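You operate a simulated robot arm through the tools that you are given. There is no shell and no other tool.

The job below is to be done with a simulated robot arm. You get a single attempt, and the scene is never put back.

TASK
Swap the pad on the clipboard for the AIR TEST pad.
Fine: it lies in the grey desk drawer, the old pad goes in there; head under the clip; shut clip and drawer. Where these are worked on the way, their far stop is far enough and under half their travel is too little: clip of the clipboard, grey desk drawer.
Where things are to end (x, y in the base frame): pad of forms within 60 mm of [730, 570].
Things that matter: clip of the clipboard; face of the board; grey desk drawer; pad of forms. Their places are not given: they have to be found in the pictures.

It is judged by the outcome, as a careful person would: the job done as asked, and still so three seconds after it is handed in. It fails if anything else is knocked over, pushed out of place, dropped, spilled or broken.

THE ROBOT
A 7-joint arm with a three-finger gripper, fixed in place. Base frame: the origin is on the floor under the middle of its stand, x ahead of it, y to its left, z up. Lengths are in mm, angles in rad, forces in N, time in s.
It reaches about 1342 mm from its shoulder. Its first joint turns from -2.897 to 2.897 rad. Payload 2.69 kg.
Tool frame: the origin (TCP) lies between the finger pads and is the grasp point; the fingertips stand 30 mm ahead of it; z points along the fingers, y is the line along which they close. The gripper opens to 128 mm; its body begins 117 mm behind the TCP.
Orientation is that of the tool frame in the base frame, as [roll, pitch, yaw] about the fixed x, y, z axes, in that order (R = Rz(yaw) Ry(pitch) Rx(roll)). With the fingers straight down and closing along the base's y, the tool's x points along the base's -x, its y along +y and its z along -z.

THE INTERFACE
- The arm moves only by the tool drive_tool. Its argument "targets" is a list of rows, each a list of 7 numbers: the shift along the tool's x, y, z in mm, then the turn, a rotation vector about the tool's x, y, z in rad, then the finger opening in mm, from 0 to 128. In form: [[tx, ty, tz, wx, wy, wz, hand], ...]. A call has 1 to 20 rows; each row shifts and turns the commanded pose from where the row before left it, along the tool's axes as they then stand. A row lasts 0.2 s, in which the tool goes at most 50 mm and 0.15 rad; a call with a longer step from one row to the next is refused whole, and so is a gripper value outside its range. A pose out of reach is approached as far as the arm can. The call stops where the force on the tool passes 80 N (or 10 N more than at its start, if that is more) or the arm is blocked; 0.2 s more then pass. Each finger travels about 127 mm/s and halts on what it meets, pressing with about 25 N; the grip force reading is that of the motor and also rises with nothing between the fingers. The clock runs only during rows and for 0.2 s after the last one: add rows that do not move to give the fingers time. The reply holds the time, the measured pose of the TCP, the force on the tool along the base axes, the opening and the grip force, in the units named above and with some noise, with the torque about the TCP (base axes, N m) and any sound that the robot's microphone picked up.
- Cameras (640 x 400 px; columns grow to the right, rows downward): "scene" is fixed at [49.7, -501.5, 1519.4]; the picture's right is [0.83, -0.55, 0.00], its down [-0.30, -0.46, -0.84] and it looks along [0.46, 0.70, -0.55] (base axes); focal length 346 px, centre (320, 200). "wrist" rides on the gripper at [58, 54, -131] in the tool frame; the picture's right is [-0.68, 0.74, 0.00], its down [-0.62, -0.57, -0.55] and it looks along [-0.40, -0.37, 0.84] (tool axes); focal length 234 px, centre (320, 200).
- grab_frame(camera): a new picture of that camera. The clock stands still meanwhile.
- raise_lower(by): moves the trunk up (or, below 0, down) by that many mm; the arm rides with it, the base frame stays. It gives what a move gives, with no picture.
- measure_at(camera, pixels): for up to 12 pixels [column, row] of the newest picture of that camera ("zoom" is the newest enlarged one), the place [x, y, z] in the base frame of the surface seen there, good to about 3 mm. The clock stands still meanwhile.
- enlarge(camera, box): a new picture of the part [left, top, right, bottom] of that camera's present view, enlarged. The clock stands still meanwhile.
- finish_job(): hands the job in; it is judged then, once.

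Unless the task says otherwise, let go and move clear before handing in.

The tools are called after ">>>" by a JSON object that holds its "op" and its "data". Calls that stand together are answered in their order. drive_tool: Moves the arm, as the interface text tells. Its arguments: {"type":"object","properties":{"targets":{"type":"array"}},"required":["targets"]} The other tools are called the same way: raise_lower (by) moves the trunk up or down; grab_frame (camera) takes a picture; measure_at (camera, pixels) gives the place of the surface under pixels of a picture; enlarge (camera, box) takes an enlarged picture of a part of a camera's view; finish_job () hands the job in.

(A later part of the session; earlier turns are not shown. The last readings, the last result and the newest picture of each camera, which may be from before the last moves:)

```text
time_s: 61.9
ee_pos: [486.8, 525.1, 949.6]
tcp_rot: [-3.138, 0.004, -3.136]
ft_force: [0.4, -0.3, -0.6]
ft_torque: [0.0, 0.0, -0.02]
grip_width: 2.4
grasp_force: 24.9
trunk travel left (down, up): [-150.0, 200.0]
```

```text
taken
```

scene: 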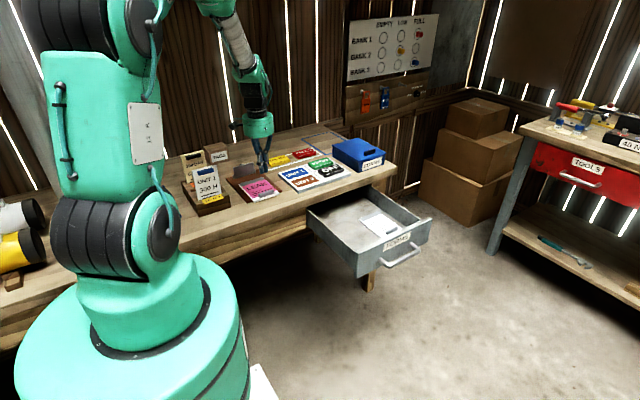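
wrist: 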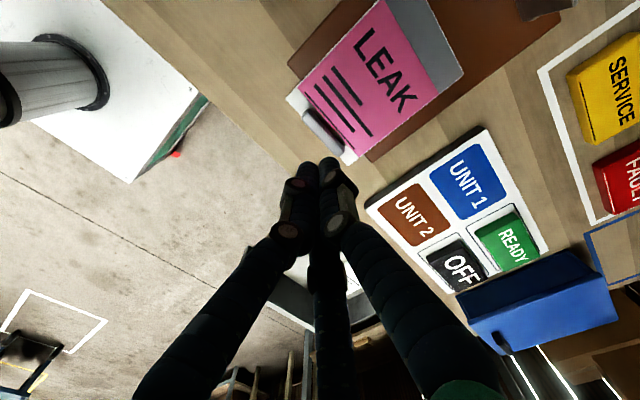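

The pad slipped out of the grip during the lift and lies back on the board, shifted toward −y. I'll zoom in to see its pose.

>>> {"op": "enlarge", "data": {"camera": "scene", "box": [215, 140, 311, 210]}}

>>> {"op": "measure_at", "data": {"camera": "zoom", "pixels": [[320, 200], [280, 240], [400, 330], [450, 320], [250, 300], [350, 280]]}}

>>> {"op": "enlarge", "data": {"camera": "wrist", "box": [240, 0, 500, 190]}}

```text
5.71 times, centred on (263, 175) of scene
```

zoom: 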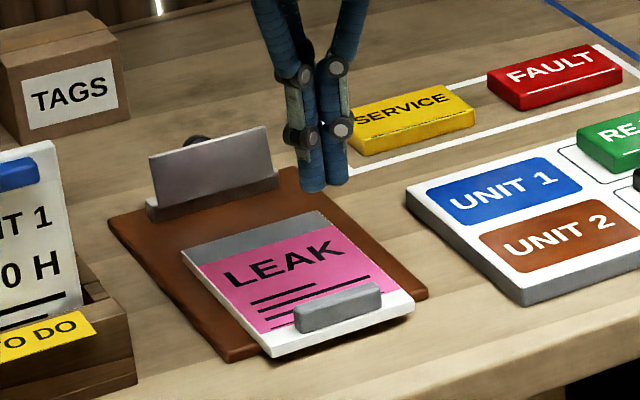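

```text
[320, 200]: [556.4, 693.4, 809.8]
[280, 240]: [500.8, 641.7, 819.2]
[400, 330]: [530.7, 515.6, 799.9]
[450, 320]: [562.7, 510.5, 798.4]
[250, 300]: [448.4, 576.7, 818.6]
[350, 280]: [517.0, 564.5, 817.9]
```

```text
2.11 times, centred on (370, 95) of wrist
```

zoom: 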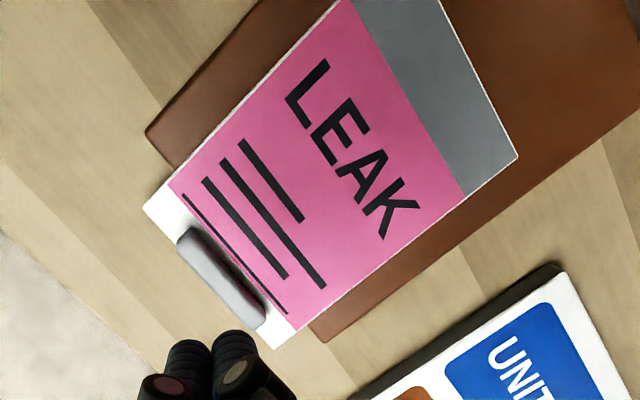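

The pad is lying flat, slightly overhanging the board's near edge; the grip was only on the very fingertips. I'll measure the tab again and regrip deeper.

>>> {"op": "measure_at", "data": {"camera": "zoom", "pixels": [[182, 240], [262, 320], [200, 232], [266, 305], [225, 280], [228, 268], [150, 205], [275, 340], [515, 155], [215, 270], [240, 262], [255, 285]]}}

>>> {"op": "drive_tool", "data": {"targets": [[0, 0, 0, 0, 0, 0, 30], [0, 0, 0, 0, 0, 0, 60]]}}

```text
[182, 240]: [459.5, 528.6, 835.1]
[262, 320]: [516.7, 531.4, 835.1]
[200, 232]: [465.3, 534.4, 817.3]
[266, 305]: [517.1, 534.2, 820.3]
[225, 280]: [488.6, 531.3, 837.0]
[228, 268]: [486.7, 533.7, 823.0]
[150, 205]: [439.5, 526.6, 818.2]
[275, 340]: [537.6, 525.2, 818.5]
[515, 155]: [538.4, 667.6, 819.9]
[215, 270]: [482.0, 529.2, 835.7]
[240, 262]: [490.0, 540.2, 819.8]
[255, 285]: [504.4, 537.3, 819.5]
```

```text
time_s: 62.5
ee_pos: [485.8, 524.7, 951.0]
tcp_rot: [-3.14, 0.003, -3.136]
ft_force: [0.3, -0.1, -0.5]
ft_torque: [-0.02, -0.01, -0.05]
grip_width: 60.3
grasp_force: 0.1
trunk travel left (down, up): [-150.0, 200.0]
```

Tab now centred at (488, 529), top z≈836. I'll descend until the tips just touch the pad surface for a deeper grip.

>>> {"op": "drive_tool", "data": {"targets": [[-1, 0, 30, 0, 0, 0, 60], [-1, 0, 30, 0, 0, 0, 55], [0, 0, 25, 0, 0, 0, 45], [0, 0, 10, 0, 0, 0, 40], [0, 0, 3, 0, 0, 0, 36]]}}

>>> {"op": "enlarge", "data": {"camera": "wrist", "box": [220, 80, 420, 230]}}

```text
time_s: 63.6
ee_pos: [490.8, 524.7, 852.2]
tcp_rot: [-3.14, 0.004, -3.137]
ft_force: [-0.2, 0.3, 0.9]
ft_torque: [-0.02, -0.01, 0.01]
grip_width: 36.1
grasp_force: 0.2
trunk travel left (down, up): [-150.0, 200.0]
```

```text
2.67 times, centred on (320, 155) of wrist
```

zoom: 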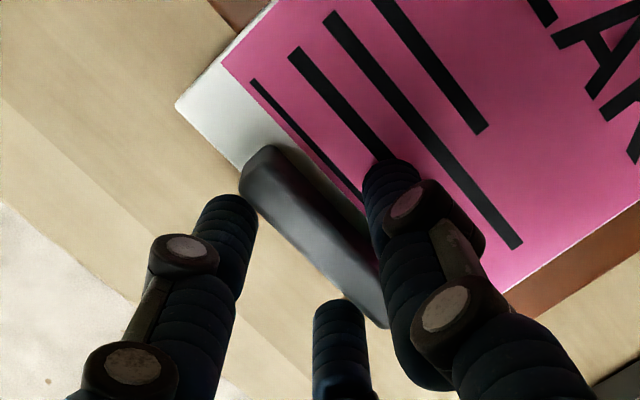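

No contact yet at z 852. Continue down in small steps.

>>> {"op": "drive_tool", "data": {"targets": [[2, 0, 1.2, 0, 0, 0, 36], [0, 0, 1.2, 0, 0, 0, 36], [0, 0, 0.8, 0, 0, 0, 36]]}}

```text
time_s: 64.5
ee_pos: [488.0, 524.1, 849.4]
tcp_rot: [-3.14, 0.004, -3.137]
ft_force: [-0.3, 0.1, 0.2]
ft_torque: [-0.01, 0.03, 0.01]
grip_width: 36.0
grasp_force: 0.0
trunk travel left (down, up): [-150.0, 200.0]
```

>>> {"op": "drive_tool", "data": {"targets": [[0, 0, 1.2, 0, 0, 0, 32], [0, 0, 1.0, 0, 0, 0, 28], [0, 0, 1.0, 0, 0, 0, 28]]}}

>>> {"op": "enlarge", "data": {"camera": "scene", "box": [235, 155, 299, 205]}}

```text
time_s: 65.2
ee_pos: [489.0, 523.8, 848.5]
tcp_rot: [-3.141, 0.006, -3.137]
ft_force: [-1.3, -1.3, 22.0]
ft_torque: [0.33, 0.15, 0.08]
grip_width: 28.1
grasp_force: 0.3
trunk travel left (down, up): [-150.0, 200.0]
```

```text
8.00 times, centred on (267, 180) of scene
```

zoom: 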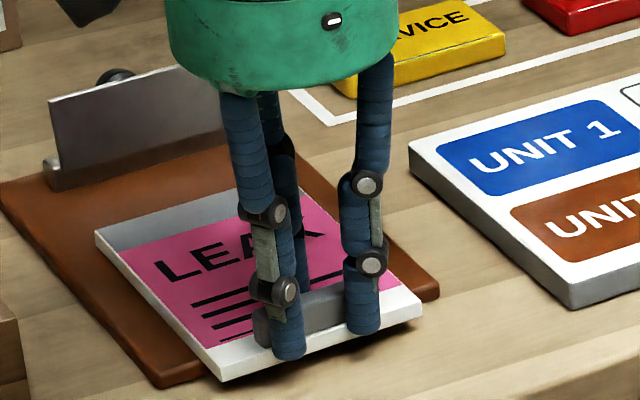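

The tips touch the pad (22 N up). I'll ease up 1 mm and close firmly on the tab.

>>> {"op": "drive_tool", "data": {"targets": [[0, 0, -1.3, 0, 0, 0, 22], [0, 0, 0, 0, 0, 0, 14], [0, 0, 0, 0, 0, 0, 6], [0, 0, 0, 0, 0, 0, 0], [0, 0, 0, 0, 0, 0, 0], [0, 0, 0, 0, 0, 0, 0]]}}

>>> {"op": "enlarge", "data": {"camera": "scene", "box": [235, 155, 299, 205]}}

```text
time_s: 66.7
ee_pos: [488.5, 522.1, 847.4]
tcp_rot: [-3.14, 0.003, -3.138]
ft_force: [3.3, 1.3, 16.6]
ft_torque: [0.33, -0.14, -0.1]
grip_width: 19.9
grasp_force: 25.2
trunk travel left (down, up): [-150.0, 200.0]
```

```text
8.00 times, centred on (267, 180) of scene
```

zoom: 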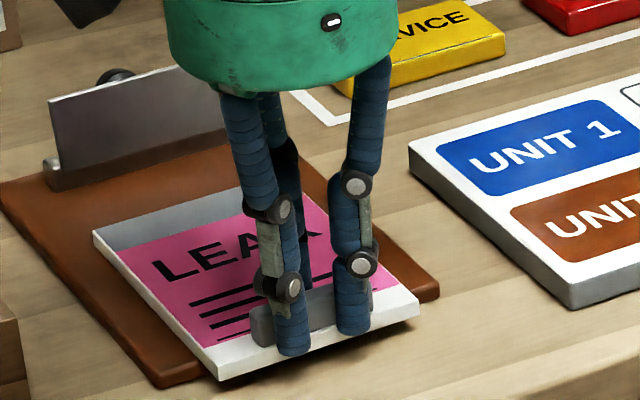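

Gripped deeper (opening 19.9). Test lift of ~14 mm and look.

>>> {"op": "drive_tool", "data": {"targets": [[0, 0, -2, 0, 0, 0, 0], [0, 0, -3, 0, 0, 0, 0], [0, 0, -4, 0, 0, 0, 0], [0, 0, -5, 0, 0, 0, 0], [0, 0, -2, 0, 0, 0, 0]]}}

>>> {"op": "enlarge", "data": {"camera": "scene", "box": [225, 145, 305, 205]}}

```text
time_s: 67.8
ee_pos: [489.4, 522.1, 862.5]
tcp_rot: [-3.138, 0.003, -3.135]
ft_force: [-0.2, 0.0, -1.4]
ft_torque: [-0.01, 0.02, -0.02]
grip_width: 20.0
grasp_force: 24.8
trunk travel left (down, up): [-150.0, 200.0]
```

```text
6.67 times, centred on (265, 175) of scene
```

zoom: 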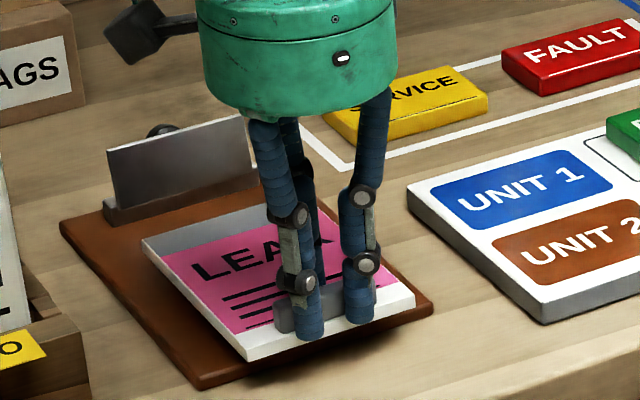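

The pad is following; I'll measure its top surface to see whether it hangs level or droops.

>>> {"op": "measure_at", "data": {"camera": "zoom", "pixels": [[150, 240], [170, 280], [240, 340], [405, 295], [230, 215], [190, 250], [255, 345], [380, 275], [285, 310]]}}

```text
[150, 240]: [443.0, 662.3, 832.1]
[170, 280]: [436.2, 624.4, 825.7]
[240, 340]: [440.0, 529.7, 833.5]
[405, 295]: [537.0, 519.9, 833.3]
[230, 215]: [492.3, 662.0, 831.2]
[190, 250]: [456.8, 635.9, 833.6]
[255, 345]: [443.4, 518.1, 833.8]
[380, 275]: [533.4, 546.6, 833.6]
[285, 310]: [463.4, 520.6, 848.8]
```

The pad hangs level, fully off the board. I'll lift gently with smooth steps and monitor the grip.

>>> {"op": "drive_tool", "data": {"targets": [[0, 0, -3, 0, 0, 0, 0], [0, 0, -5, 0, 0, 0, 0], [0, 0, -7, 0, 0, 0, 0], [0, 0, -8, 0, 0, 0, 0], [0, 0, -8, 0, 0, 0, 0], [0, 0, -6, 0, 0, 0, 0], [0, 0, -3, 0, 0, 0, 0]]}}

>>> {"op": "grab_frame", "data": {"camera": "wrist"}}

```text
time_s: 69.5
ee_pos: [486.9, 522.5, 903.1]
tcp_rot: [-3.138, 0.003, -3.136]
ft_force: [0.2, 0.5, -1.9]
ft_torque: [-0.04, -0.02, -0.02]
grip_width: 19.9
grasp_force: 24.7
trunk travel left (down, up): [-150.0, 200.0]
```

```text
taken
```

wrist: 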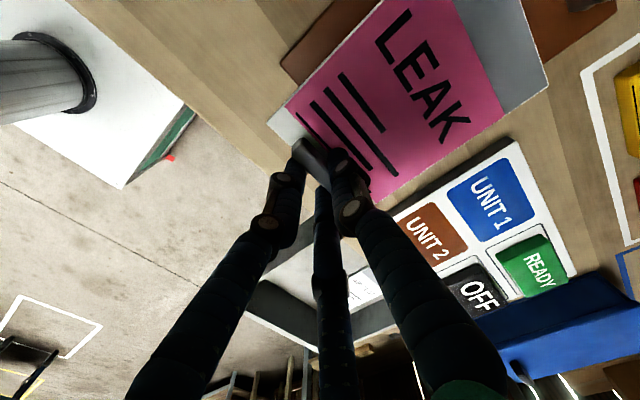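

Still holding well (opening 19.9). Now carry the pad smoothly over to above the drawer, toward (730, 213).

>>> {"op": "drive_tool", "data": {"targets": [[-3.1, -3.9, 0, 0, 0, 0, 0], [-6.2, -7.9, 0, 0, 0, 0, 0], [-9.3, -11.8, 0, 0, 0, 0, 0], [-12.4, -15.7, 0, 0, 0, 0, 0], [-13.6, -17.3, 0, 0, 0, 0, 0], [-13.6, -17.3, 0, 0, 0, 0, 0], [-13.6, -17.3, 0, 0, 0, 0, 0], [-13.6, -17.3, 0, 0, 0, 0, 0], [-13.6, -17.3, 0, 0, 0, 0, 0], [-12.4, -15.7, 0, 0, 0, 0, 0], [-9.3, -11.8, 0, 0, 0, 0, 0], [-5, -6, 0, 0, 0, 0, 0]]}}

>>> {"op": "grab_frame", "data": {"camera": "scene"}}

```text
time_s: 72.0
ee_pos: [614.9, 364.7, 903.9]
tcp_rot: [-3.14, 0.003, -3.136]
ft_force: [-0.2, -0.5, -0.7]
ft_torque: [-0.03, -0.01, -0.04]
grip_width: 19.8
grasp_force: 25.0
trunk travel left (down, up): [-150.0, 200.0]
```

```text
taken
```

scene: 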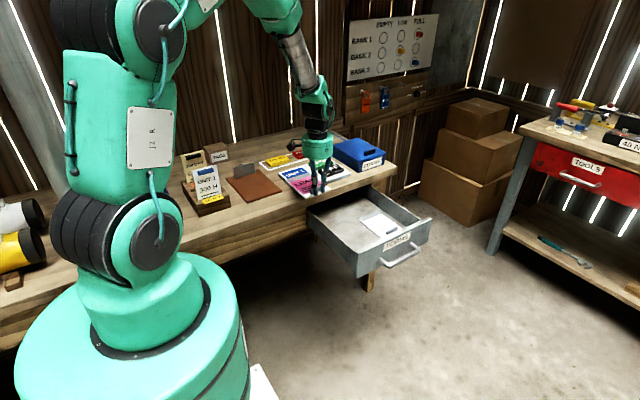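

The pad is still held, at (615,365). Continue to above the drawer.

>>> {"op": "drive_tool", "data": {"targets": [[-3, -4, 0, 0, 0, 0, 0], [-6, -8, 0, 0, 0, 0, 0], [-9, -12, 0, 0, 0, 0, 0], [-12, -16, 0, 0, 0, 0, 0], [-12, -16, 0, 0, 0, 0, 0], [-13, -17, 0, 0, 0, 0, 0], [-13, -17, 0, 0, 0, 0, 0], [-12, -16, 0, 0, 0, 0, 0], [-12, -16, 0, 0, 0, 0, 0], [-10, -13, 0, 0, 0, 0, 0], [-7, -10, 0, 0, 0, 0, 0], [-5, -6, 0, 0, 0, 0, 0]]}}

>>> {"op": "grab_frame", "data": {"camera": "scene"}}

>>> {"op": "grab_frame", "data": {"camera": "wrist"}}

```text
time_s: 74.7
ee_pos: [729.3, 213.2, 904.3]
tcp_rot: [-3.138, 0.003, -3.137]
ft_force: [-0.4, 0.7, -0.7]
ft_torque: [-0.02, -0.02, 0.0]
grip_width: 19.8
grasp_force: 25.3
trunk travel left (down, up): [-150.0, 200.0]
```

```text
taken
```

scene: 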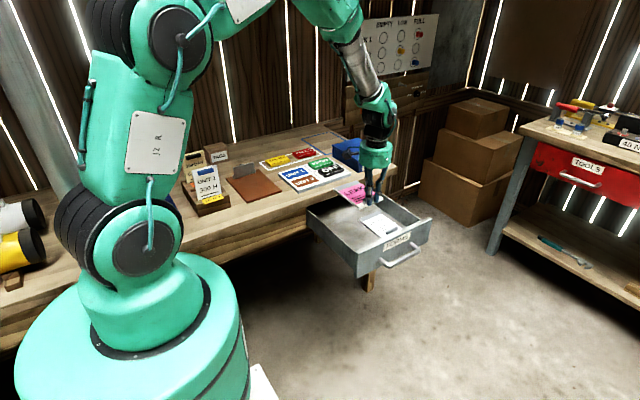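

```text
taken
```

wrist: 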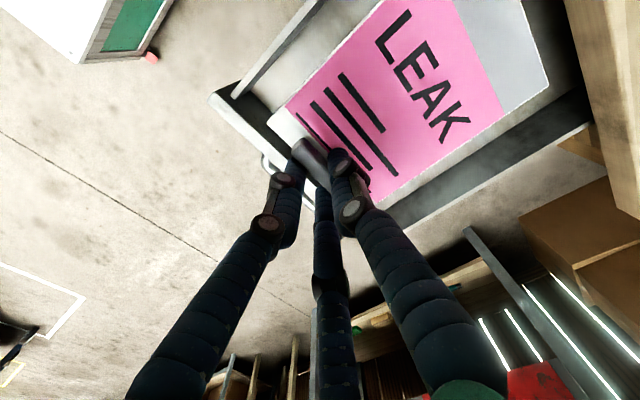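

The pad is over the free left part of the drawer. Lower it: pad bottom reaches the drawer floor (657) at TCP z≈697; I'll stop at ~706 first.

>>> {"op": "drive_tool", "data": {"targets": [[0, 0, 6, 0, 0, 0, 0], [0, 0, 12, 0, 0, 0, 0], [0, 0, 18, 0, 0, 0, 0], [0, 0, 20, 0, 0, 0, 0], [0, 0, 20, 0, 0, 0, 0], [0, 0, 20, 0, 0, 0, 0], [0, 0, 20, 0, 0, 0, 0], [0, 0, 20, 0, 0, 0, 0], [0, 0, 20, 0, 0, 0, 0], [0, 0, 18, 0, 0, 0, 0], [0, 0, 13, 0, 0, 0, 0], [0, 0, 8, 0, 0, 0, 0], [0, 0, 3, 0, 0, 0, 0]]}}

>>> {"op": "enlarge", "data": {"camera": "scene", "box": [300, 150, 444, 280]}}

>>> {"op": "grab_frame", "data": {"camera": "wrist"}}

```text
time_s: 77.5
ee_pos: [730.5, 213.1, 706.9]
tcp_rot: [-3.14, 0.004, -3.138]
ft_force: [-0.4, 0.2, -1.6]
ft_torque: [-0.07, -0.01, 0.01]
grip_width: 20.0
grasp_force: 25.2
trunk travel left (down, up): [-150.0, 200.0]
```

```text
3.08 times, centred on (372, 215) of scene
```

zoom: 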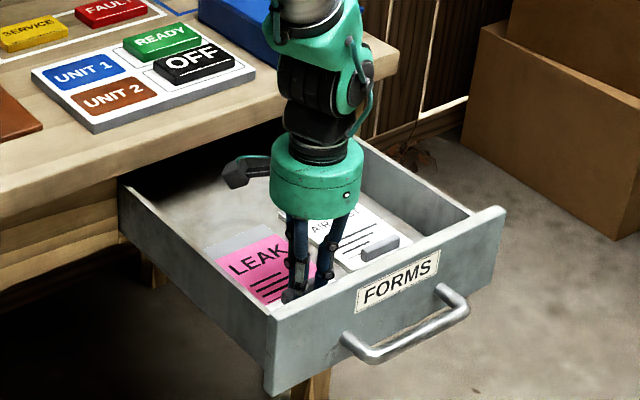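

```text
taken
```

wrist: 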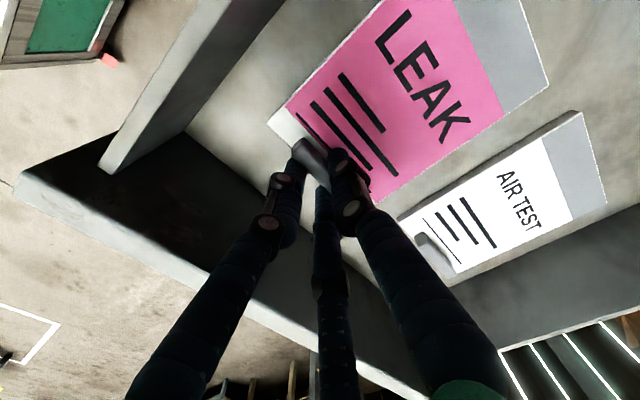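

The LEAK pad is inside the drawer clear of the AIR TEST pad. Lower the last mm until contact.

>>> {"op": "drive_tool", "data": {"targets": [[0, 0, 3, 0, 0, 0, 0], [0, 0, 3, 0, 0, 0, 0], [0, 0, 2, 0, 0, 0, 0], [0, 0, 1, 0, 0, 0, 0]]}}

```text
time_s: 78.5
ee_pos: [729.8, 213.7, 698.8]
tcp_rot: [-3.14, 0.003, -3.137]
ft_force: [-0.3, -1.0, 0.1]
ft_torque: [0.11, 0.06, -0.01]
grip_width: 19.9
grasp_force: 24.9
trunk travel left (down, up): [-150.0, 200.0]
```

The weight has come off (0.1 N), the pad rests on the floor of the drawer. Release gently and rise.

>>> {"op": "drive_tool", "data": {"targets": [[0, 0, 1, 0, 0, 0, 0], [0, 0, 0, 0, 0, 0, 22], [0, 0, 0, 0, 0, 0, 28], [0, 0, 0, 0, 0, 0, 36], [0, 0, -3, 0, 0, 0, 40], [0, 0, -10, 0, 0, 0, 40], [0, 0, -20, 0, 0, 0, 40], [0, 0, -30, 0, 0, 0, 40], [0, 0, -30, 0, 0, 0, 40], [0, 0, -30, 0, 0, 0, 45]]}}

>>> {"op": "grab_frame", "data": {"camera": "wrist"}}

>>> {"op": "enlarge", "data": {"camera": "scene", "box": [300, 170, 444, 280]}}

```text
time_s: 80.7
ee_pos: [730.1, 213.7, 821.2]
tcp_rot: [-3.138, 0.001, -3.138]
ft_force: [-1.0, -0.3, 0.0]
ft_torque: [-0.02, 0.0, 0.02]
grip_width: 45.2
grasp_force: 0.0
trunk travel left (down, up): [-150.0, 200.0]
```

```text
taken
```

wrist: 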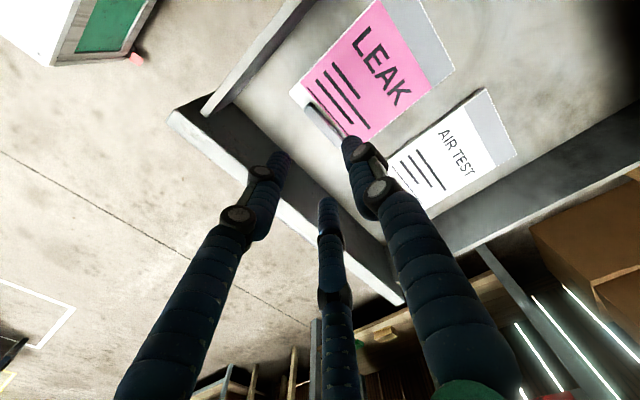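

```text
3.64 times, centred on (372, 225) of scene
```

zoom: 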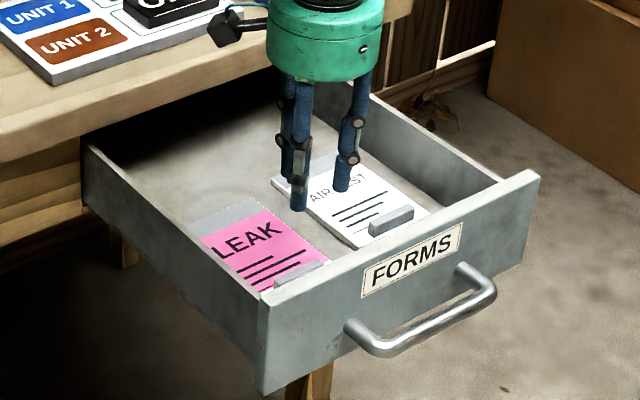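

The LEAK pad lies flat in the drawer. I'll measure both pads' corners from the wrist view.

>>> {"op": "measure_at", "data": {"camera": "wrist", "pixels": [[295, 92], [452, 64], [425, 8], [312, 108], [330, 122], [515, 155], [487, 92], [440, 120], [380, 70], [420, 150]]}}

>>> {"op": "measure_at", "data": {"camera": "zoom", "pixels": [[192, 223], [250, 200], [320, 262], [275, 285], [375, 232], [412, 210], [392, 218], [272, 183], [428, 212], [355, 248], [395, 230], [538, 172]]}}

```text
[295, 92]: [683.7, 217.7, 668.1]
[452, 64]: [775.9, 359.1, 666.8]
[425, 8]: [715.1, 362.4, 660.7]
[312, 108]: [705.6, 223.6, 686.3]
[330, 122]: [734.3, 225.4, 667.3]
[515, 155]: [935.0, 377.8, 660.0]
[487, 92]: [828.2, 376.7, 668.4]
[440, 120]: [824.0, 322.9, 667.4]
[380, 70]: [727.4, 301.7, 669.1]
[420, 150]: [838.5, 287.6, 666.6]
```

```text
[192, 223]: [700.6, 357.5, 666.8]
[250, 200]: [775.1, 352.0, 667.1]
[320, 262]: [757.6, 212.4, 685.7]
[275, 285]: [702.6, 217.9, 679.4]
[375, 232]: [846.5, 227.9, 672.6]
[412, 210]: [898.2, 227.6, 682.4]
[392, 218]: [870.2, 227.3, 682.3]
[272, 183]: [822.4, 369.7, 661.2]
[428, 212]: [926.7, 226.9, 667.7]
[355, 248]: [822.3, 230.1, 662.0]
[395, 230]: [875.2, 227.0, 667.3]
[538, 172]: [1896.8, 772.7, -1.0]
```

LEAK pad occupies x 680–780, y 212–361 (centre ≈(730,286), i.e. ≈(730,603) once shut, within 60 mm). Now move over the AIR TEST tab at about (874, 230).

>>> {"op": "drive_tool", "data": {"targets": [[-36, 3, 0, 0, 0, 0, 50], [-36, 3, 0, 0, 0, 0, 50], [-36, 4, 0, 0, 0, 0, 50], [-36, 4, 10, 0, 0, 0, 50], [0, 0, 20, 0, 0, 0, 50]]}}

>>> {"op": "enlarge", "data": {"camera": "wrist", "box": [220, 40, 460, 190]}}

```text
time_s: 81.8
ee_pos: [874.1, 227.6, 789.9]
tcp_rot: [-3.138, 0.005, -3.136]
ft_force: [-0.2, -0.6, -0.9]
ft_torque: [0.02, 0.02, 0.0]
grip_width: 50.1
grasp_force: 0.1
trunk travel left (down, up): [-150.0, 200.0]
```

```text
2.67 times, centred on (340, 115) of wrist
```

zoom: 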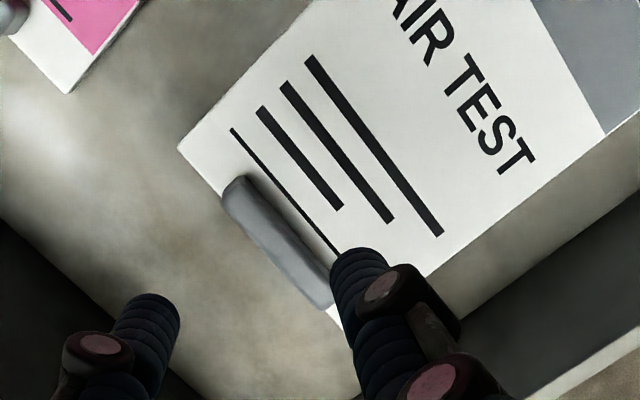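

>>> {"op": "measure_at", "data": {"camera": "zoom", "pixels": [[235, 185], [320, 295], [228, 210], [310, 300], [275, 240], [268, 252], [245, 178], [290, 240], [183, 148], [262, 215], [328, 288], [600, 135]]}}

```text
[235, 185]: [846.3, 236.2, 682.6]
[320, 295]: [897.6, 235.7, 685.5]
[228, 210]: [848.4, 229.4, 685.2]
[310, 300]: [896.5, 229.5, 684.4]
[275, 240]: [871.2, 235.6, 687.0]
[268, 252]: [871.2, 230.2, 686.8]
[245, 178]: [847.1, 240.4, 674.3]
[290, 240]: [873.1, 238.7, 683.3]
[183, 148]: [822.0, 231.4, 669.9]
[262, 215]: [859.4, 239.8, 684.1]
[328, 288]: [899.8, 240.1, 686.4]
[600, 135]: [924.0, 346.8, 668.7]
```

Tab: x 844–902, y 227–240, top z≈686. Aim TCP (873, 229) and descend to z≈702 first.

>>> {"op": "drive_tool", "data": {"targets": [[0.6, 0.8, 25, 0, 0, 0, 48], [0.5, 0.6, 25, 0, 0, 0, 45], [0, 0, 22, 0, 0, 0, 42], [0, 0, 12, 0, 0, 0, 38], [0, 0, 4, 0, 0, 0, 36]]}}

>>> {"op": "enlarge", "data": {"camera": "wrist", "box": [220, 80, 420, 230]}}

```text
time_s: 83.0
ee_pos: [873.5, 229.3, 701.2]
tcp_rot: [-3.139, 0.004, -3.136]
ft_force: [0.4, 0.1, -0.1]
ft_torque: [-0.03, 0.02, 0.02]
grip_width: 35.8
grasp_force: 0.1
trunk travel left (down, up): [-150.0, 200.0]
```

```text
2.67 times, centred on (320, 155) of wrist
```

zoom: 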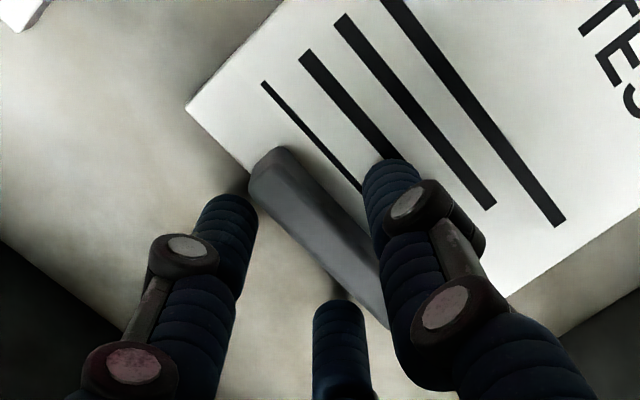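

The tab sits between the fingers. Down in small steps until the tips touch the pad.

>>> {"op": "drive_tool", "data": {"targets": [[0, 0, 1.5, 0, 0, 0, 32], [0, 0, 1, 0, 0, 0, 28], [0, 0, 1, 0, 0, 0, 28]]}}

```text
time_s: 83.8
ee_pos: [872.0, 229.2, 698.7]
tcp_rot: [-3.14, 0.004, -3.136]
ft_force: [-0.5, -0.1, 0.6]
ft_torque: [0.01, 0.01, 0.0]
grip_width: 27.8
grasp_force: 0.0
trunk travel left (down, up): [-150.0, 200.0]
```

>>> {"op": "drive_tool", "data": {"targets": [[0, 0, 0.8, 0, 0, 0, 28], [0, 0, 0.8, 0, 0, 0, 28]]}}

```text
time_s: 84.5
ee_pos: [872.7, 229.0, 697.1]
tcp_rot: [-3.14, 0.003, -3.136]
ft_force: [-0.4, -0.1, 1.8]
ft_torque: [0.03, 0.02, 0.0]
grip_width: 27.8
grasp_force: 0.1
trunk travel left (down, up): [-150.0, 200.0]
```

First touch (≈2 N). Close on the tab here.

>>> {"op": "drive_tool", "data": {"targets": [[0, 0, 0.4, 0, 0, 0, 22], [0, 0, 0, 0, 0, 0, 14], [0, 0, 0, 0, 0, 0, 6], [0, 0, 0, 0, 0, 0, 0], [0, 0, 0, 0, 0, 0, 0], [0, 0, 0, 0, 0, 0, 0]]}}

>>> {"op": "enlarge", "data": {"camera": "wrist", "box": [220, 80, 420, 230]}}

```text
time_s: 85.8
ee_pos: [872.5, 229.3, 696.2]
tcp_rot: [-3.14, 0.005, -3.135]
ft_force: [0.0, 1.1, 0.1]
ft_torque: [0.12, -0.06, -0.05]
grip_width: 19.6
grasp_force: 24.9
trunk travel left (down, up): [-150.0, 200.0]
```

```text
2.67 times, centred on (320, 155) of wrist
```

zoom: 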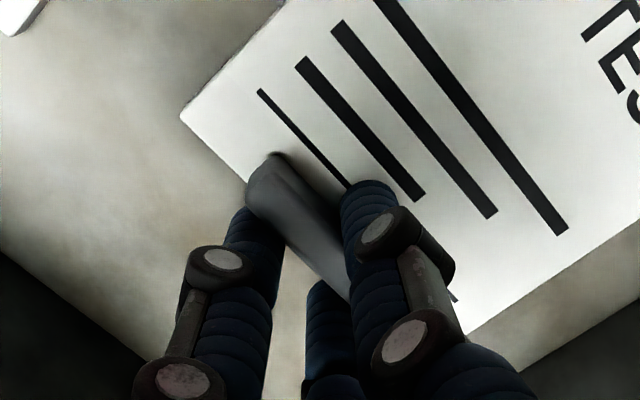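

Gripped (opening 19.6, 25 N). Lift gently with smooth steps inside the drawer and check.

>>> {"op": "drive_tool", "data": {"targets": [[0, 0, -2, 0, 0, 0, 0], [0, 0, -3, 0, 0, 0, 0], [0, 0, -4, 0, 0, 0, 0], [0, 0, -4, 0, 0, 0, 0], [0, 0, -2, 0, 0, 0, 0], [0, 0, 0, 0, 0, 0, 0]]}}

>>> {"op": "enlarge", "data": {"camera": "scene", "box": [300, 150, 444, 270]}}

```text
time_s: 87.2
ee_pos: [873.2, 229.8, 711.9]
tcp_rot: [-3.14, 0.002, -3.133]
ft_force: [-0.6, -0.5, -1.3]
ft_torque: [-0.08, 0.0, -0.01]
grip_width: 20.0
grasp_force: 25.0
trunk travel left (down, up): [-150.0, 200.0]
```

```text
3.33 times, centred on (372, 210) of scene
```

zoom: 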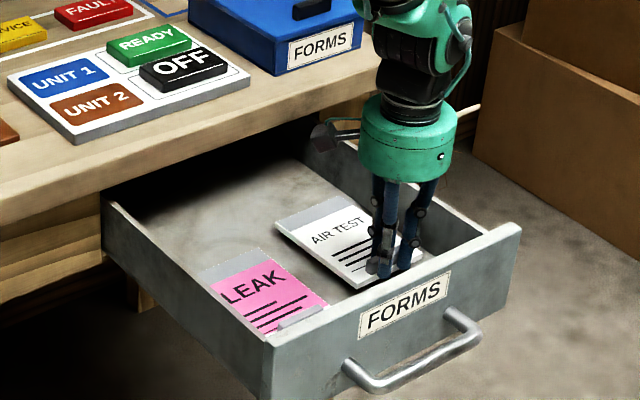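

The AIR TEST pad is off the drawer floor and level. Continue a smooth lift to z≈900.

>>> {"op": "drive_tool", "data": {"targets": [[0, 0, -4, 0, 0, 0, 0], [0, 0, -7, 0, 0, 0, 0], [0, 0, -10, 0, 0, 0, 0], [0, 0, -12, 0, 0, 0, 0], [0, 0, -12, 0, 0, 0, 0], [0, 0, -12, 0, 0, 0, 0], [0, 0, -12, 0, 0, 0, 0], [0, 0, -12, 0, 0, 0, 0], [0, 0, -12, 0, 0, 0, 0], [0, 0, -12, 0, 0, 0, 0], [0, 0, -12, 0, 0, 0, 0], [0, 0, -12, 0, 0, 0, 0], [0, 0, -12, 0, 0, 0, 0], [0, 0, -12, 0, 0, 0, 0], [0, 0, -12, 0, 0, 0, 0], [0, 0, -12, 0, 0, 0, 0], [0, 0, -8, 0, 0, 0, 0], [0, 0, -4, 0, 0, 0, 0]]}}

>>> {"op": "grab_frame", "data": {"camera": "wrist"}}

>>> {"op": "grab_frame", "data": {"camera": "scene"}}

```text
time_s: 91.0
ee_pos: [872.4, 229.8, 899.6]
tcp_rot: [-3.14, 0.003, -3.136]
ft_force: [0.2, -1.0, -0.3]
ft_torque: [-0.03, -0.05, -0.03]
grip_width: 20.0
grasp_force: 24.7
trunk travel left (down, up): [-150.0, 200.0]
```

```text
taken
```

wrist: 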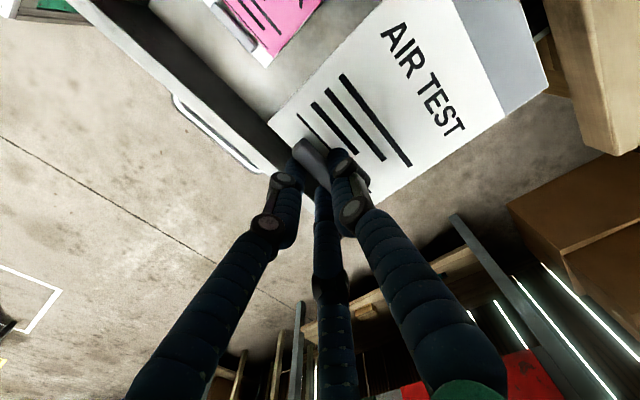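

```text
taken
```

scene: 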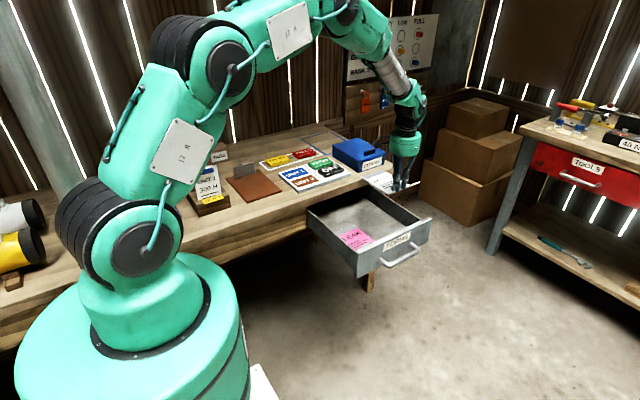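

Pad held, level. Before carrying it to the board I'll measure the blue box and panel heights to keep clear.

>>> {"op": "measure_at", "data": {"camera": "scene", "pixels": [[333, 147], [350, 140], [362, 165], [384, 153], [335, 160], [330, 155], [325, 172], [270, 160], [310, 150], [245, 170], [258, 188]]}}

```text
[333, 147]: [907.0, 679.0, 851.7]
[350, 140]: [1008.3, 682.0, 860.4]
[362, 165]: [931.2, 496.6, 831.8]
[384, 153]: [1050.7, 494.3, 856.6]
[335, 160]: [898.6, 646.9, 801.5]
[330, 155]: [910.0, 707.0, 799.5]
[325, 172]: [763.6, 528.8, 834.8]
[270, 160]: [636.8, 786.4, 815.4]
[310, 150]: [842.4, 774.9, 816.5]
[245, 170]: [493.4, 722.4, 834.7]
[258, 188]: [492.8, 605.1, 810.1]
```

Blue box is at x≥905, y≥495 and the panel tops at z≈835, so carrying the pad at bottom z≈865 on a straight line is clear. Move in two smooth legs.

>>> {"op": "drive_tool", "data": {"targets": [[3.1, 2.6, -2, 0, 0, 0, 0], [6.1, 5.1, -2, 0, 0, 0, 0], [9.2, 7.7, -2, 0, 0, 0, 0], [12.3, 10.2, -2, 0, 0, 0, 0], [15.4, 12.8, -2, 0, 0, 0, 0], [15.4, 12.8, 0, 0, 0, 0, 0], [15.4, 12.8, 0, 0, 0, 0, 0], [15.4, 12.8, 0, 0, 0, 0, 0], [15.4, 12.8, 0, 0, 0, 0, 0], [15.4, 12.8, 0, 0, 0, 0, 0], [15.4, 12.8, 0, 0, 0, 0, 0], [15.4, 12.8, 0, 0, 0, 0, 0], [12.3, 10.2, 0, 0, 0, 0, 0], [7.7, 6.4, 0, 0, 0, 0, 0]]}}

>>> {"op": "grab_frame", "data": {"camera": "scene"}}

```text
time_s: 94.0
ee_pos: [697.6, 373.2, 909.3]
tcp_rot: [-3.141, 0.005, -3.136]
ft_force: [0.5, 0.4, -0.9]
ft_torque: [-0.05, -0.03, 0.0]
grip_width: 19.7
grasp_force: 25.0
trunk travel left (down, up): [-150.0, 200.0]
```

```text
taken
```

scene: 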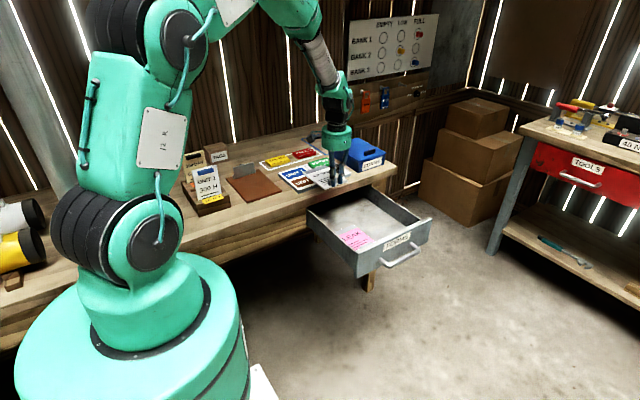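

Halfway with the pad secure. Second leg to (488, 545).

>>> {"op": "drive_tool", "data": {"targets": [[3.9, 3.2, 0, 0, 0, 0, 0], [7.7, 6.3, 0, 0, 0, 0, 0], [11.6, 9.5, 0, 0, 0, 0, 0], [15.5, 12.7, 0, 0, 0, 0, 0], [15.5, 12.7, 0, 0, 0, 0, 0], [15.5, 12.7, 0, 0, 0, 0, 0], [15.5, 12.7, 0, 0, 0, 0, 0], [15.5, 12.7, 0, 0, 0, 0, 0], [15.5, 12.7, 0, 0, 0, 0, 0], [15.5, 12.7, 0, 0, 0, 0, 0], [15.5, 12.7, 0, 0, 0, 0, 0], [15.5, 12.7, 0, 0, 0, 0, 0], [15.5, 12.7, 0, 0, 0, 0, 0], [12.9, 10.5, 0, 0, 0, 0, 0], [10, 8.2, 0, 0, 0, 0, 0], [5.4, 4.4, 0, 0, 0, 0, 0], [3.1, 2.7, 0, 0, 0, 0, 0]]}}

>>> {"op": "enlarge", "data": {"camera": "scene", "box": [215, 125, 311, 195]}}

>>> {"op": "grab_frame", "data": {"camera": "wrist"}}

```text
time_s: 97.7
ee_pos: [487.0, 544.7, 908.9]
tcp_rot: [-3.14, 0.004, -3.137]
ft_force: [-0.2, 0.5, -0.9]
ft_torque: [-0.04, 0.02, 0.0]
grip_width: 19.7
grasp_force: 24.8
trunk travel left (down, up): [-150.0, 200.0]
```

```text
5.71 times, centred on (263, 160) of scene
```

zoom: 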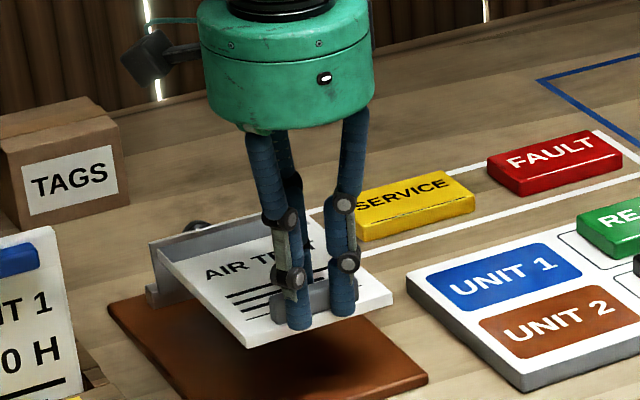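

```text
taken
```

wrist: 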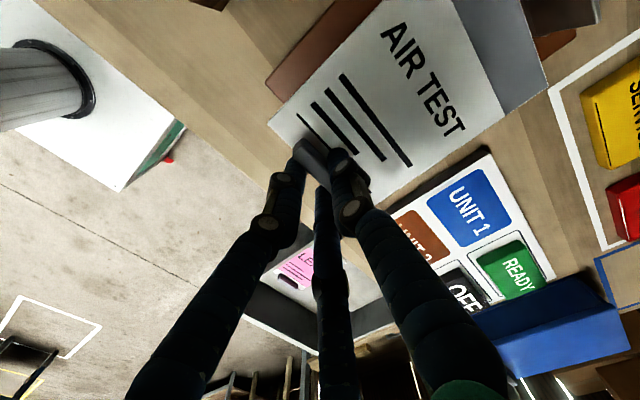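

The pad is over the board. Check the clip's present position before lowering.

>>> {"op": "measure_at", "data": {"camera": "zoom", "pixels": [[155, 250], [200, 230], [152, 262], [150, 290], [160, 300], [170, 262], [335, 225], [385, 300], [250, 340], [320, 215]]}}

```text
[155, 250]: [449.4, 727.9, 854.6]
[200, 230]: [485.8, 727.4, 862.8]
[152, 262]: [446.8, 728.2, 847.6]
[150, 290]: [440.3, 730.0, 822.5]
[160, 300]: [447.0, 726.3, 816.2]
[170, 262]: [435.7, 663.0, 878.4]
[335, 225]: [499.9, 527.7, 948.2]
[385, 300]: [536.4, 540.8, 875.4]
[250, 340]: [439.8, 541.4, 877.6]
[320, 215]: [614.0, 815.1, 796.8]
```

The plate is vertical at y≈728, so the head can slide under. Lower to just above the board.

>>> {"op": "drive_tool", "data": {"targets": [[-0.5, 0, 4, 0, 0, 0, 0], [-0.5, 0, 8, 0, 0, 0, 0], [0, 0, 10, 0, 0, 0, 0], [0, 0, 10, 0, 0, 0, 0], [0, 0, 9, 0, 0, 0, 0], [0, 0, 7, 0, 0, 0, 0], [0, 0, 4, 0, 0, 0, 0], [0, 0, 3, 0, 0, 0, 0]]}}

>>> {"op": "enlarge", "data": {"camera": "scene", "box": [215, 125, 311, 195]}}

```text
time_s: 99.5
ee_pos: [488.3, 544.6, 852.9]
tcp_rot: [-3.139, 0.005, -3.136]
ft_force: [0.2, 0.0, -1.3]
ft_torque: [-0.04, 0.01, -0.01]
grip_width: 19.7
grasp_force: 25.5
trunk travel left (down, up): [-150.0, 200.0]
```

```text
5.71 times, centred on (263, 160) of scene
```

zoom: 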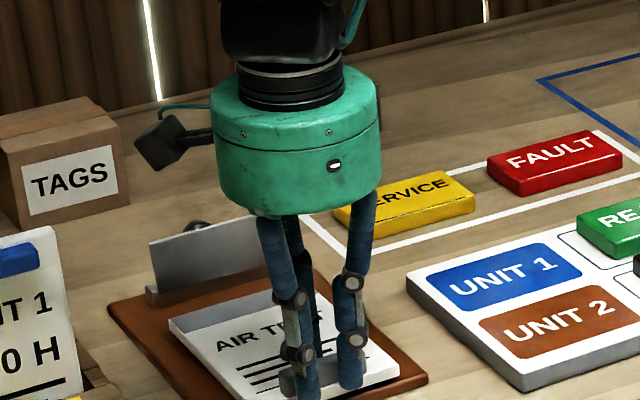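

Now slide the head in by ~20 mm toward +y, then lower onto the board.

>>> {"op": "drive_tool", "data": {"targets": [[0, 4, 0, 0, 0, 0, 0], [0, 7, 0, 0, 0, 0, 0], [0, 6, 0, 0, 0, 0, 0], [0, 3, 0, 0, 0, 0, 0], [0, 0, 2, 0, 0, 0, 0], [0, 0, 2, 0, 0, 0, 0], [0, 0, 1, 0, 0, 0, 0]]}}

>>> {"op": "enlarge", "data": {"camera": "scene", "box": [215, 125, 311, 195]}}

>>> {"op": "measure_at", "data": {"camera": "zoom", "pixels": [[165, 310], [240, 275], [215, 300], [250, 295], [160, 305]]}}

>>> {"op": "grab_frame", "data": {"camera": "wrist"}}

```text
time_s: 101.0
ee_pos: [488.3, 565.3, 848.7]
tcp_rot: [-3.14, 0.004, -3.137]
ft_force: [0.3, -0.6, 1.2]
ft_torque: [0.1, -0.04, 0.01]
grip_width: 19.7
grasp_force: 25.1
trunk travel left (down, up): [-150.0, 200.0]
```

```text
5.71 times, centred on (263, 160) of scene
```

zoom: 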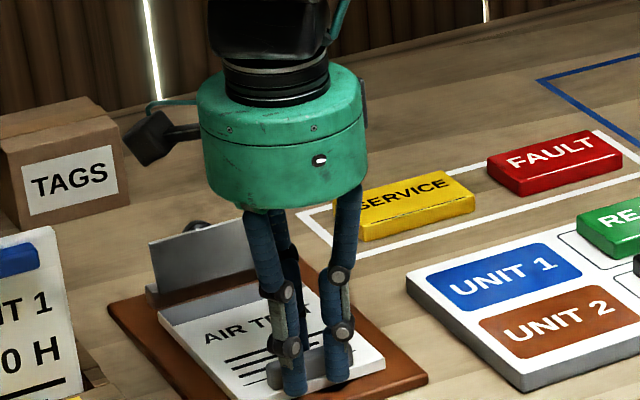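

```text
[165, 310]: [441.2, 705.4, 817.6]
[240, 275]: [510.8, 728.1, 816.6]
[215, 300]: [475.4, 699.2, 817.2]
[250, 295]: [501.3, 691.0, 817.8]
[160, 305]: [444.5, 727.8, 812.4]
```

```text
taken
```

wrist: 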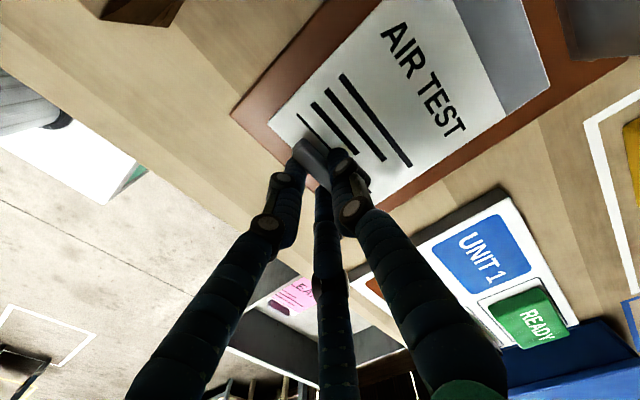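

The pad has landed (1.2 N up). I'll measure the head edge in the wrist view to confirm it lies beneath where the clip closes (y 687–727).

>>> {"op": "measure_at", "data": {"camera": "wrist", "pixels": [[547, 80], [525, 20], [535, 50], [500, 120], [272, 118], [460, 5], [515, 8], [505, 20]]}}

```text
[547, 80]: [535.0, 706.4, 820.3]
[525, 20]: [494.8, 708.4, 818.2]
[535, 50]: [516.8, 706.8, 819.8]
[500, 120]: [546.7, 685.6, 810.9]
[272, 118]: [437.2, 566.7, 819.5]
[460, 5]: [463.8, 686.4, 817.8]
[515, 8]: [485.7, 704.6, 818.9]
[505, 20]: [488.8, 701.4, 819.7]
```

Head edge is at y≈708, like the old pad's. I'll nudge 3 mm further in, release, and rise.

>>> {"op": "drive_tool", "data": {"targets": [[0, 1.5, 0, 0, 0, 0, 0], [0, 1.5, 0, 0, 0, 0, 0], [0, 0, 0, 0, 0, 0, 0], [0, 0, 0, 0, 0, 0, 22], [0, 0, 0, 0, 0, 0, 28], [0, 0, 0, 0, 0, 0, 36], [0, 0, -3, 0, 0, 0, 42], [0, 0, -10, 0, 0, 0, 45], [0, 0, -20, 0, 0, 0, 45], [0, 0, -30, 0, 0, 0, 45], [0, 0, -30, 0, 0, 0, 45]]}}

>>> {"op": "grab_frame", "data": {"camera": "wrist"}}

>>> {"op": "enlarge", "data": {"camera": "scene", "box": [215, 140, 311, 210]}}

```text
time_s: 103.5
ee_pos: [487.0, 567.8, 940.4]
tcp_rot: [3.141, 0.004, -3.136]
ft_force: [-0.1, -0.3, 0.0]
ft_torque: [-0.02, 0.0, 0.02]
grip_width: 45.0
grasp_force: 0.1
trunk travel left (down, up): [-150.0, 200.0]
```

```text
taken
```

wrist: 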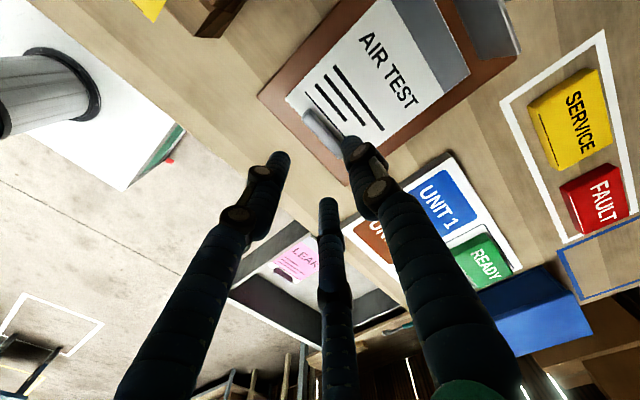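

```text
5.71 times, centred on (263, 175) of scene
```

zoom: 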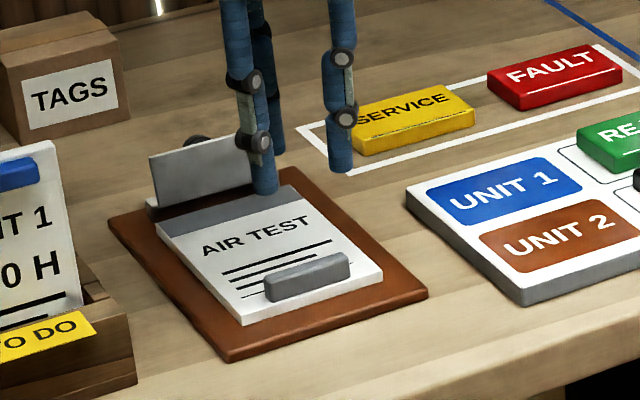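

The AIR TEST pad lies on the board with its head at the clip. Next I'll close the clip: go behind it (y≈800) high up, opening 50 so the two −y fingers straddle the knob.

>>> {"op": "drive_tool", "data": {"targets": [[-1, 0, -25, 0, 0, 0, 50], [-1, 35, -5, 0, 0, 0, 50], [0, 40, 0, 0, 0, 0, 50], [0, 40, 0, 0, 0, 0, 50], [0, 40, 0, 0, 0, 0, 50], [0, 40, 0, 0, 0, 0, 50], [0, 37, 0, 0, 0, 0, 50]]}}

>>> {"op": "grab_frame", "data": {"camera": "wrist"}}

>>> {"op": "enlarge", "data": {"camera": "scene", "box": [205, 105, 317, 195]}}

```text
time_s: 105.0
ee_pos: [490.3, 799.1, 970.0]
tcp_rot: [-3.137, 0.005, -3.136]
ft_force: [-1.1, -0.2, -0.7]
ft_torque: [0.01, -0.02, -0.03]
grip_width: 50.1
grasp_force: 0.1
trunk travel left (down, up): [-150.0, 200.0]
```

```text
taken
```

wrist: 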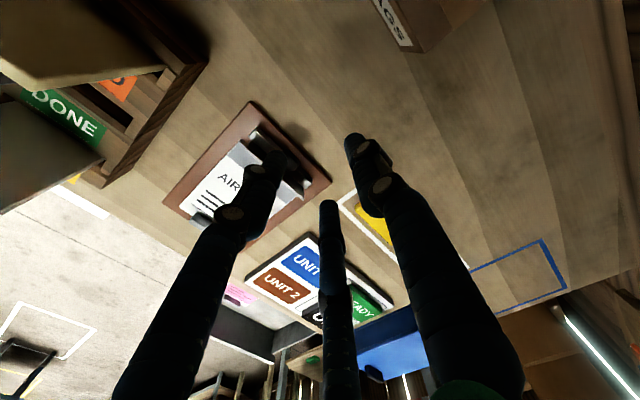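

```text
4.44 times, centred on (261, 150) of scene
```

zoom: 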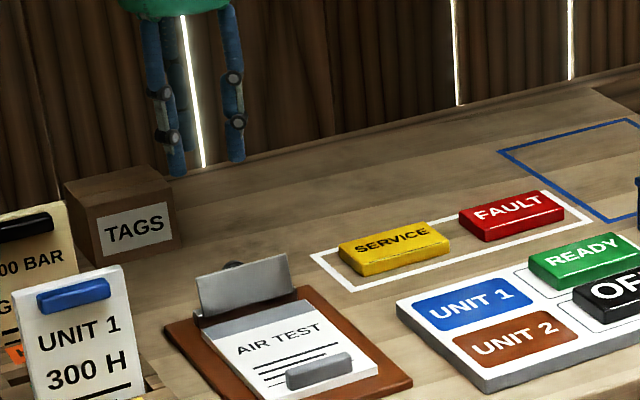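

Descend behind the clip to TCP z≈883.

>>> {"op": "drive_tool", "data": {"targets": [[0, 0, 30, 0, 0, 0, 50], [0, 0, 30, 0, 0, 0, 50], [0, 0, 27, 0, 0, 0, 50]]}}

>>> {"op": "grab_frame", "data": {"camera": "wrist"}}

>>> {"op": "enlarge", "data": {"camera": "scene", "box": [205, 105, 317, 195]}}

```text
time_s: 105.8
ee_pos: [489.1, 800.2, 883.3]
tcp_rot: [-3.14, 0.003, -3.135]
ft_force: [0.3, 0.6, 0.3]
ft_torque: [-0.02, -0.01, 0.0]
grip_width: 50.1
grasp_force: 0.0
trunk travel left (down, up): [-150.0, 200.0]
```

```text
taken
```

wrist: 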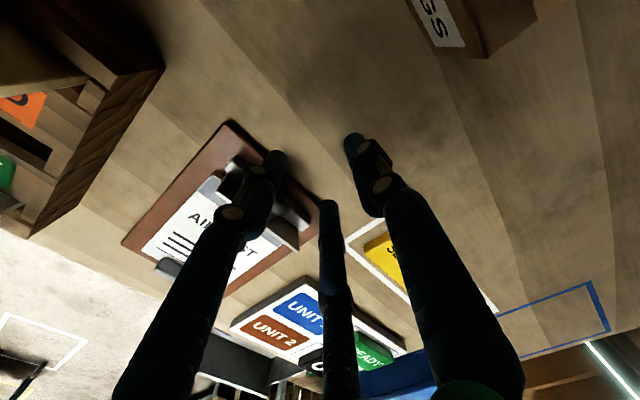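

```text
4.44 times, centred on (261, 150) of scene
```

zoom: 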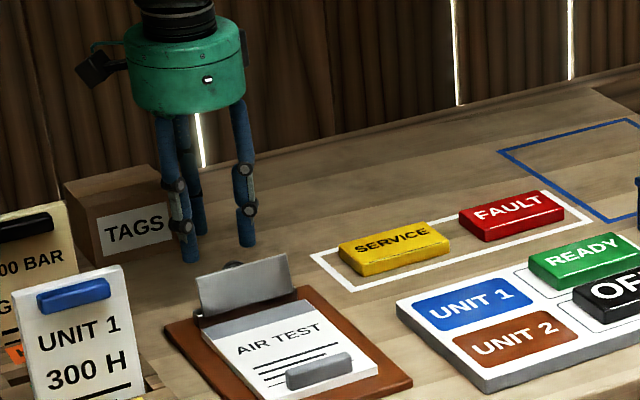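

The hand is behind the clip. Move toward −y gently until the two fingertips meet the plate's back.

>>> {"op": "drive_tool", "data": {"targets": [[0, -12, 0, 0, 0, 0, 50], [0, -10, 0, 0, 0, 0, 50], [0, -8, 0, 0, 0, 0, 50]]}}

>>> {"op": "enlarge", "data": {"camera": "wrist", "box": [200, 80, 400, 230]}}

>>> {"op": "enlarge", "data": {"camera": "scene", "box": [215, 125, 311, 195]}}

```text
time_s: 106.7
ee_pos: [489.9, 770.0, 884.1]
tcp_rot: [-3.14, 0.004, -3.137]
ft_force: [0.0, -0.1, -0.1]
ft_torque: [-0.02, 0.02, 0.02]
grip_width: 49.8
grasp_force: 0.1
trunk travel left (down, up): [-150.0, 200.0]
```

```text
2.67 times, centred on (300, 155) of wrist
```

zoom: 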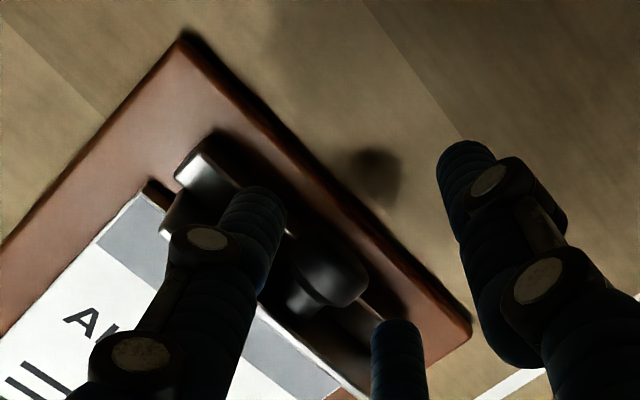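

```text
5.71 times, centred on (263, 160) of scene
```

zoom: 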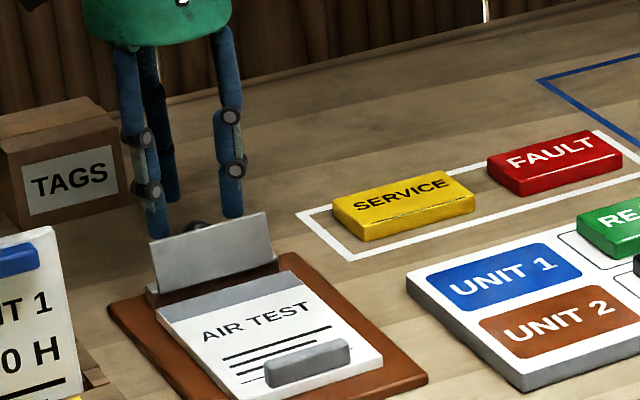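

The fingertips straddle the knob just behind the plate. Measure the fingertips' x to be sure both will land on the plate (x 447–533).

>>> {"op": "measure_at", "data": {"camera": "zoom", "pixels": [[158, 228], [232, 208], [172, 195], [195, 228], [160, 250], [262, 218], [210, 232]]}}

```text
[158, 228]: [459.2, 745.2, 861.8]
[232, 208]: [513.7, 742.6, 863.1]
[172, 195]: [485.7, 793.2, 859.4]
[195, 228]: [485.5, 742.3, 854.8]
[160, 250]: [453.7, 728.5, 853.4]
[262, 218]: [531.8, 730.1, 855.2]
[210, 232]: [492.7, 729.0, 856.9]
```

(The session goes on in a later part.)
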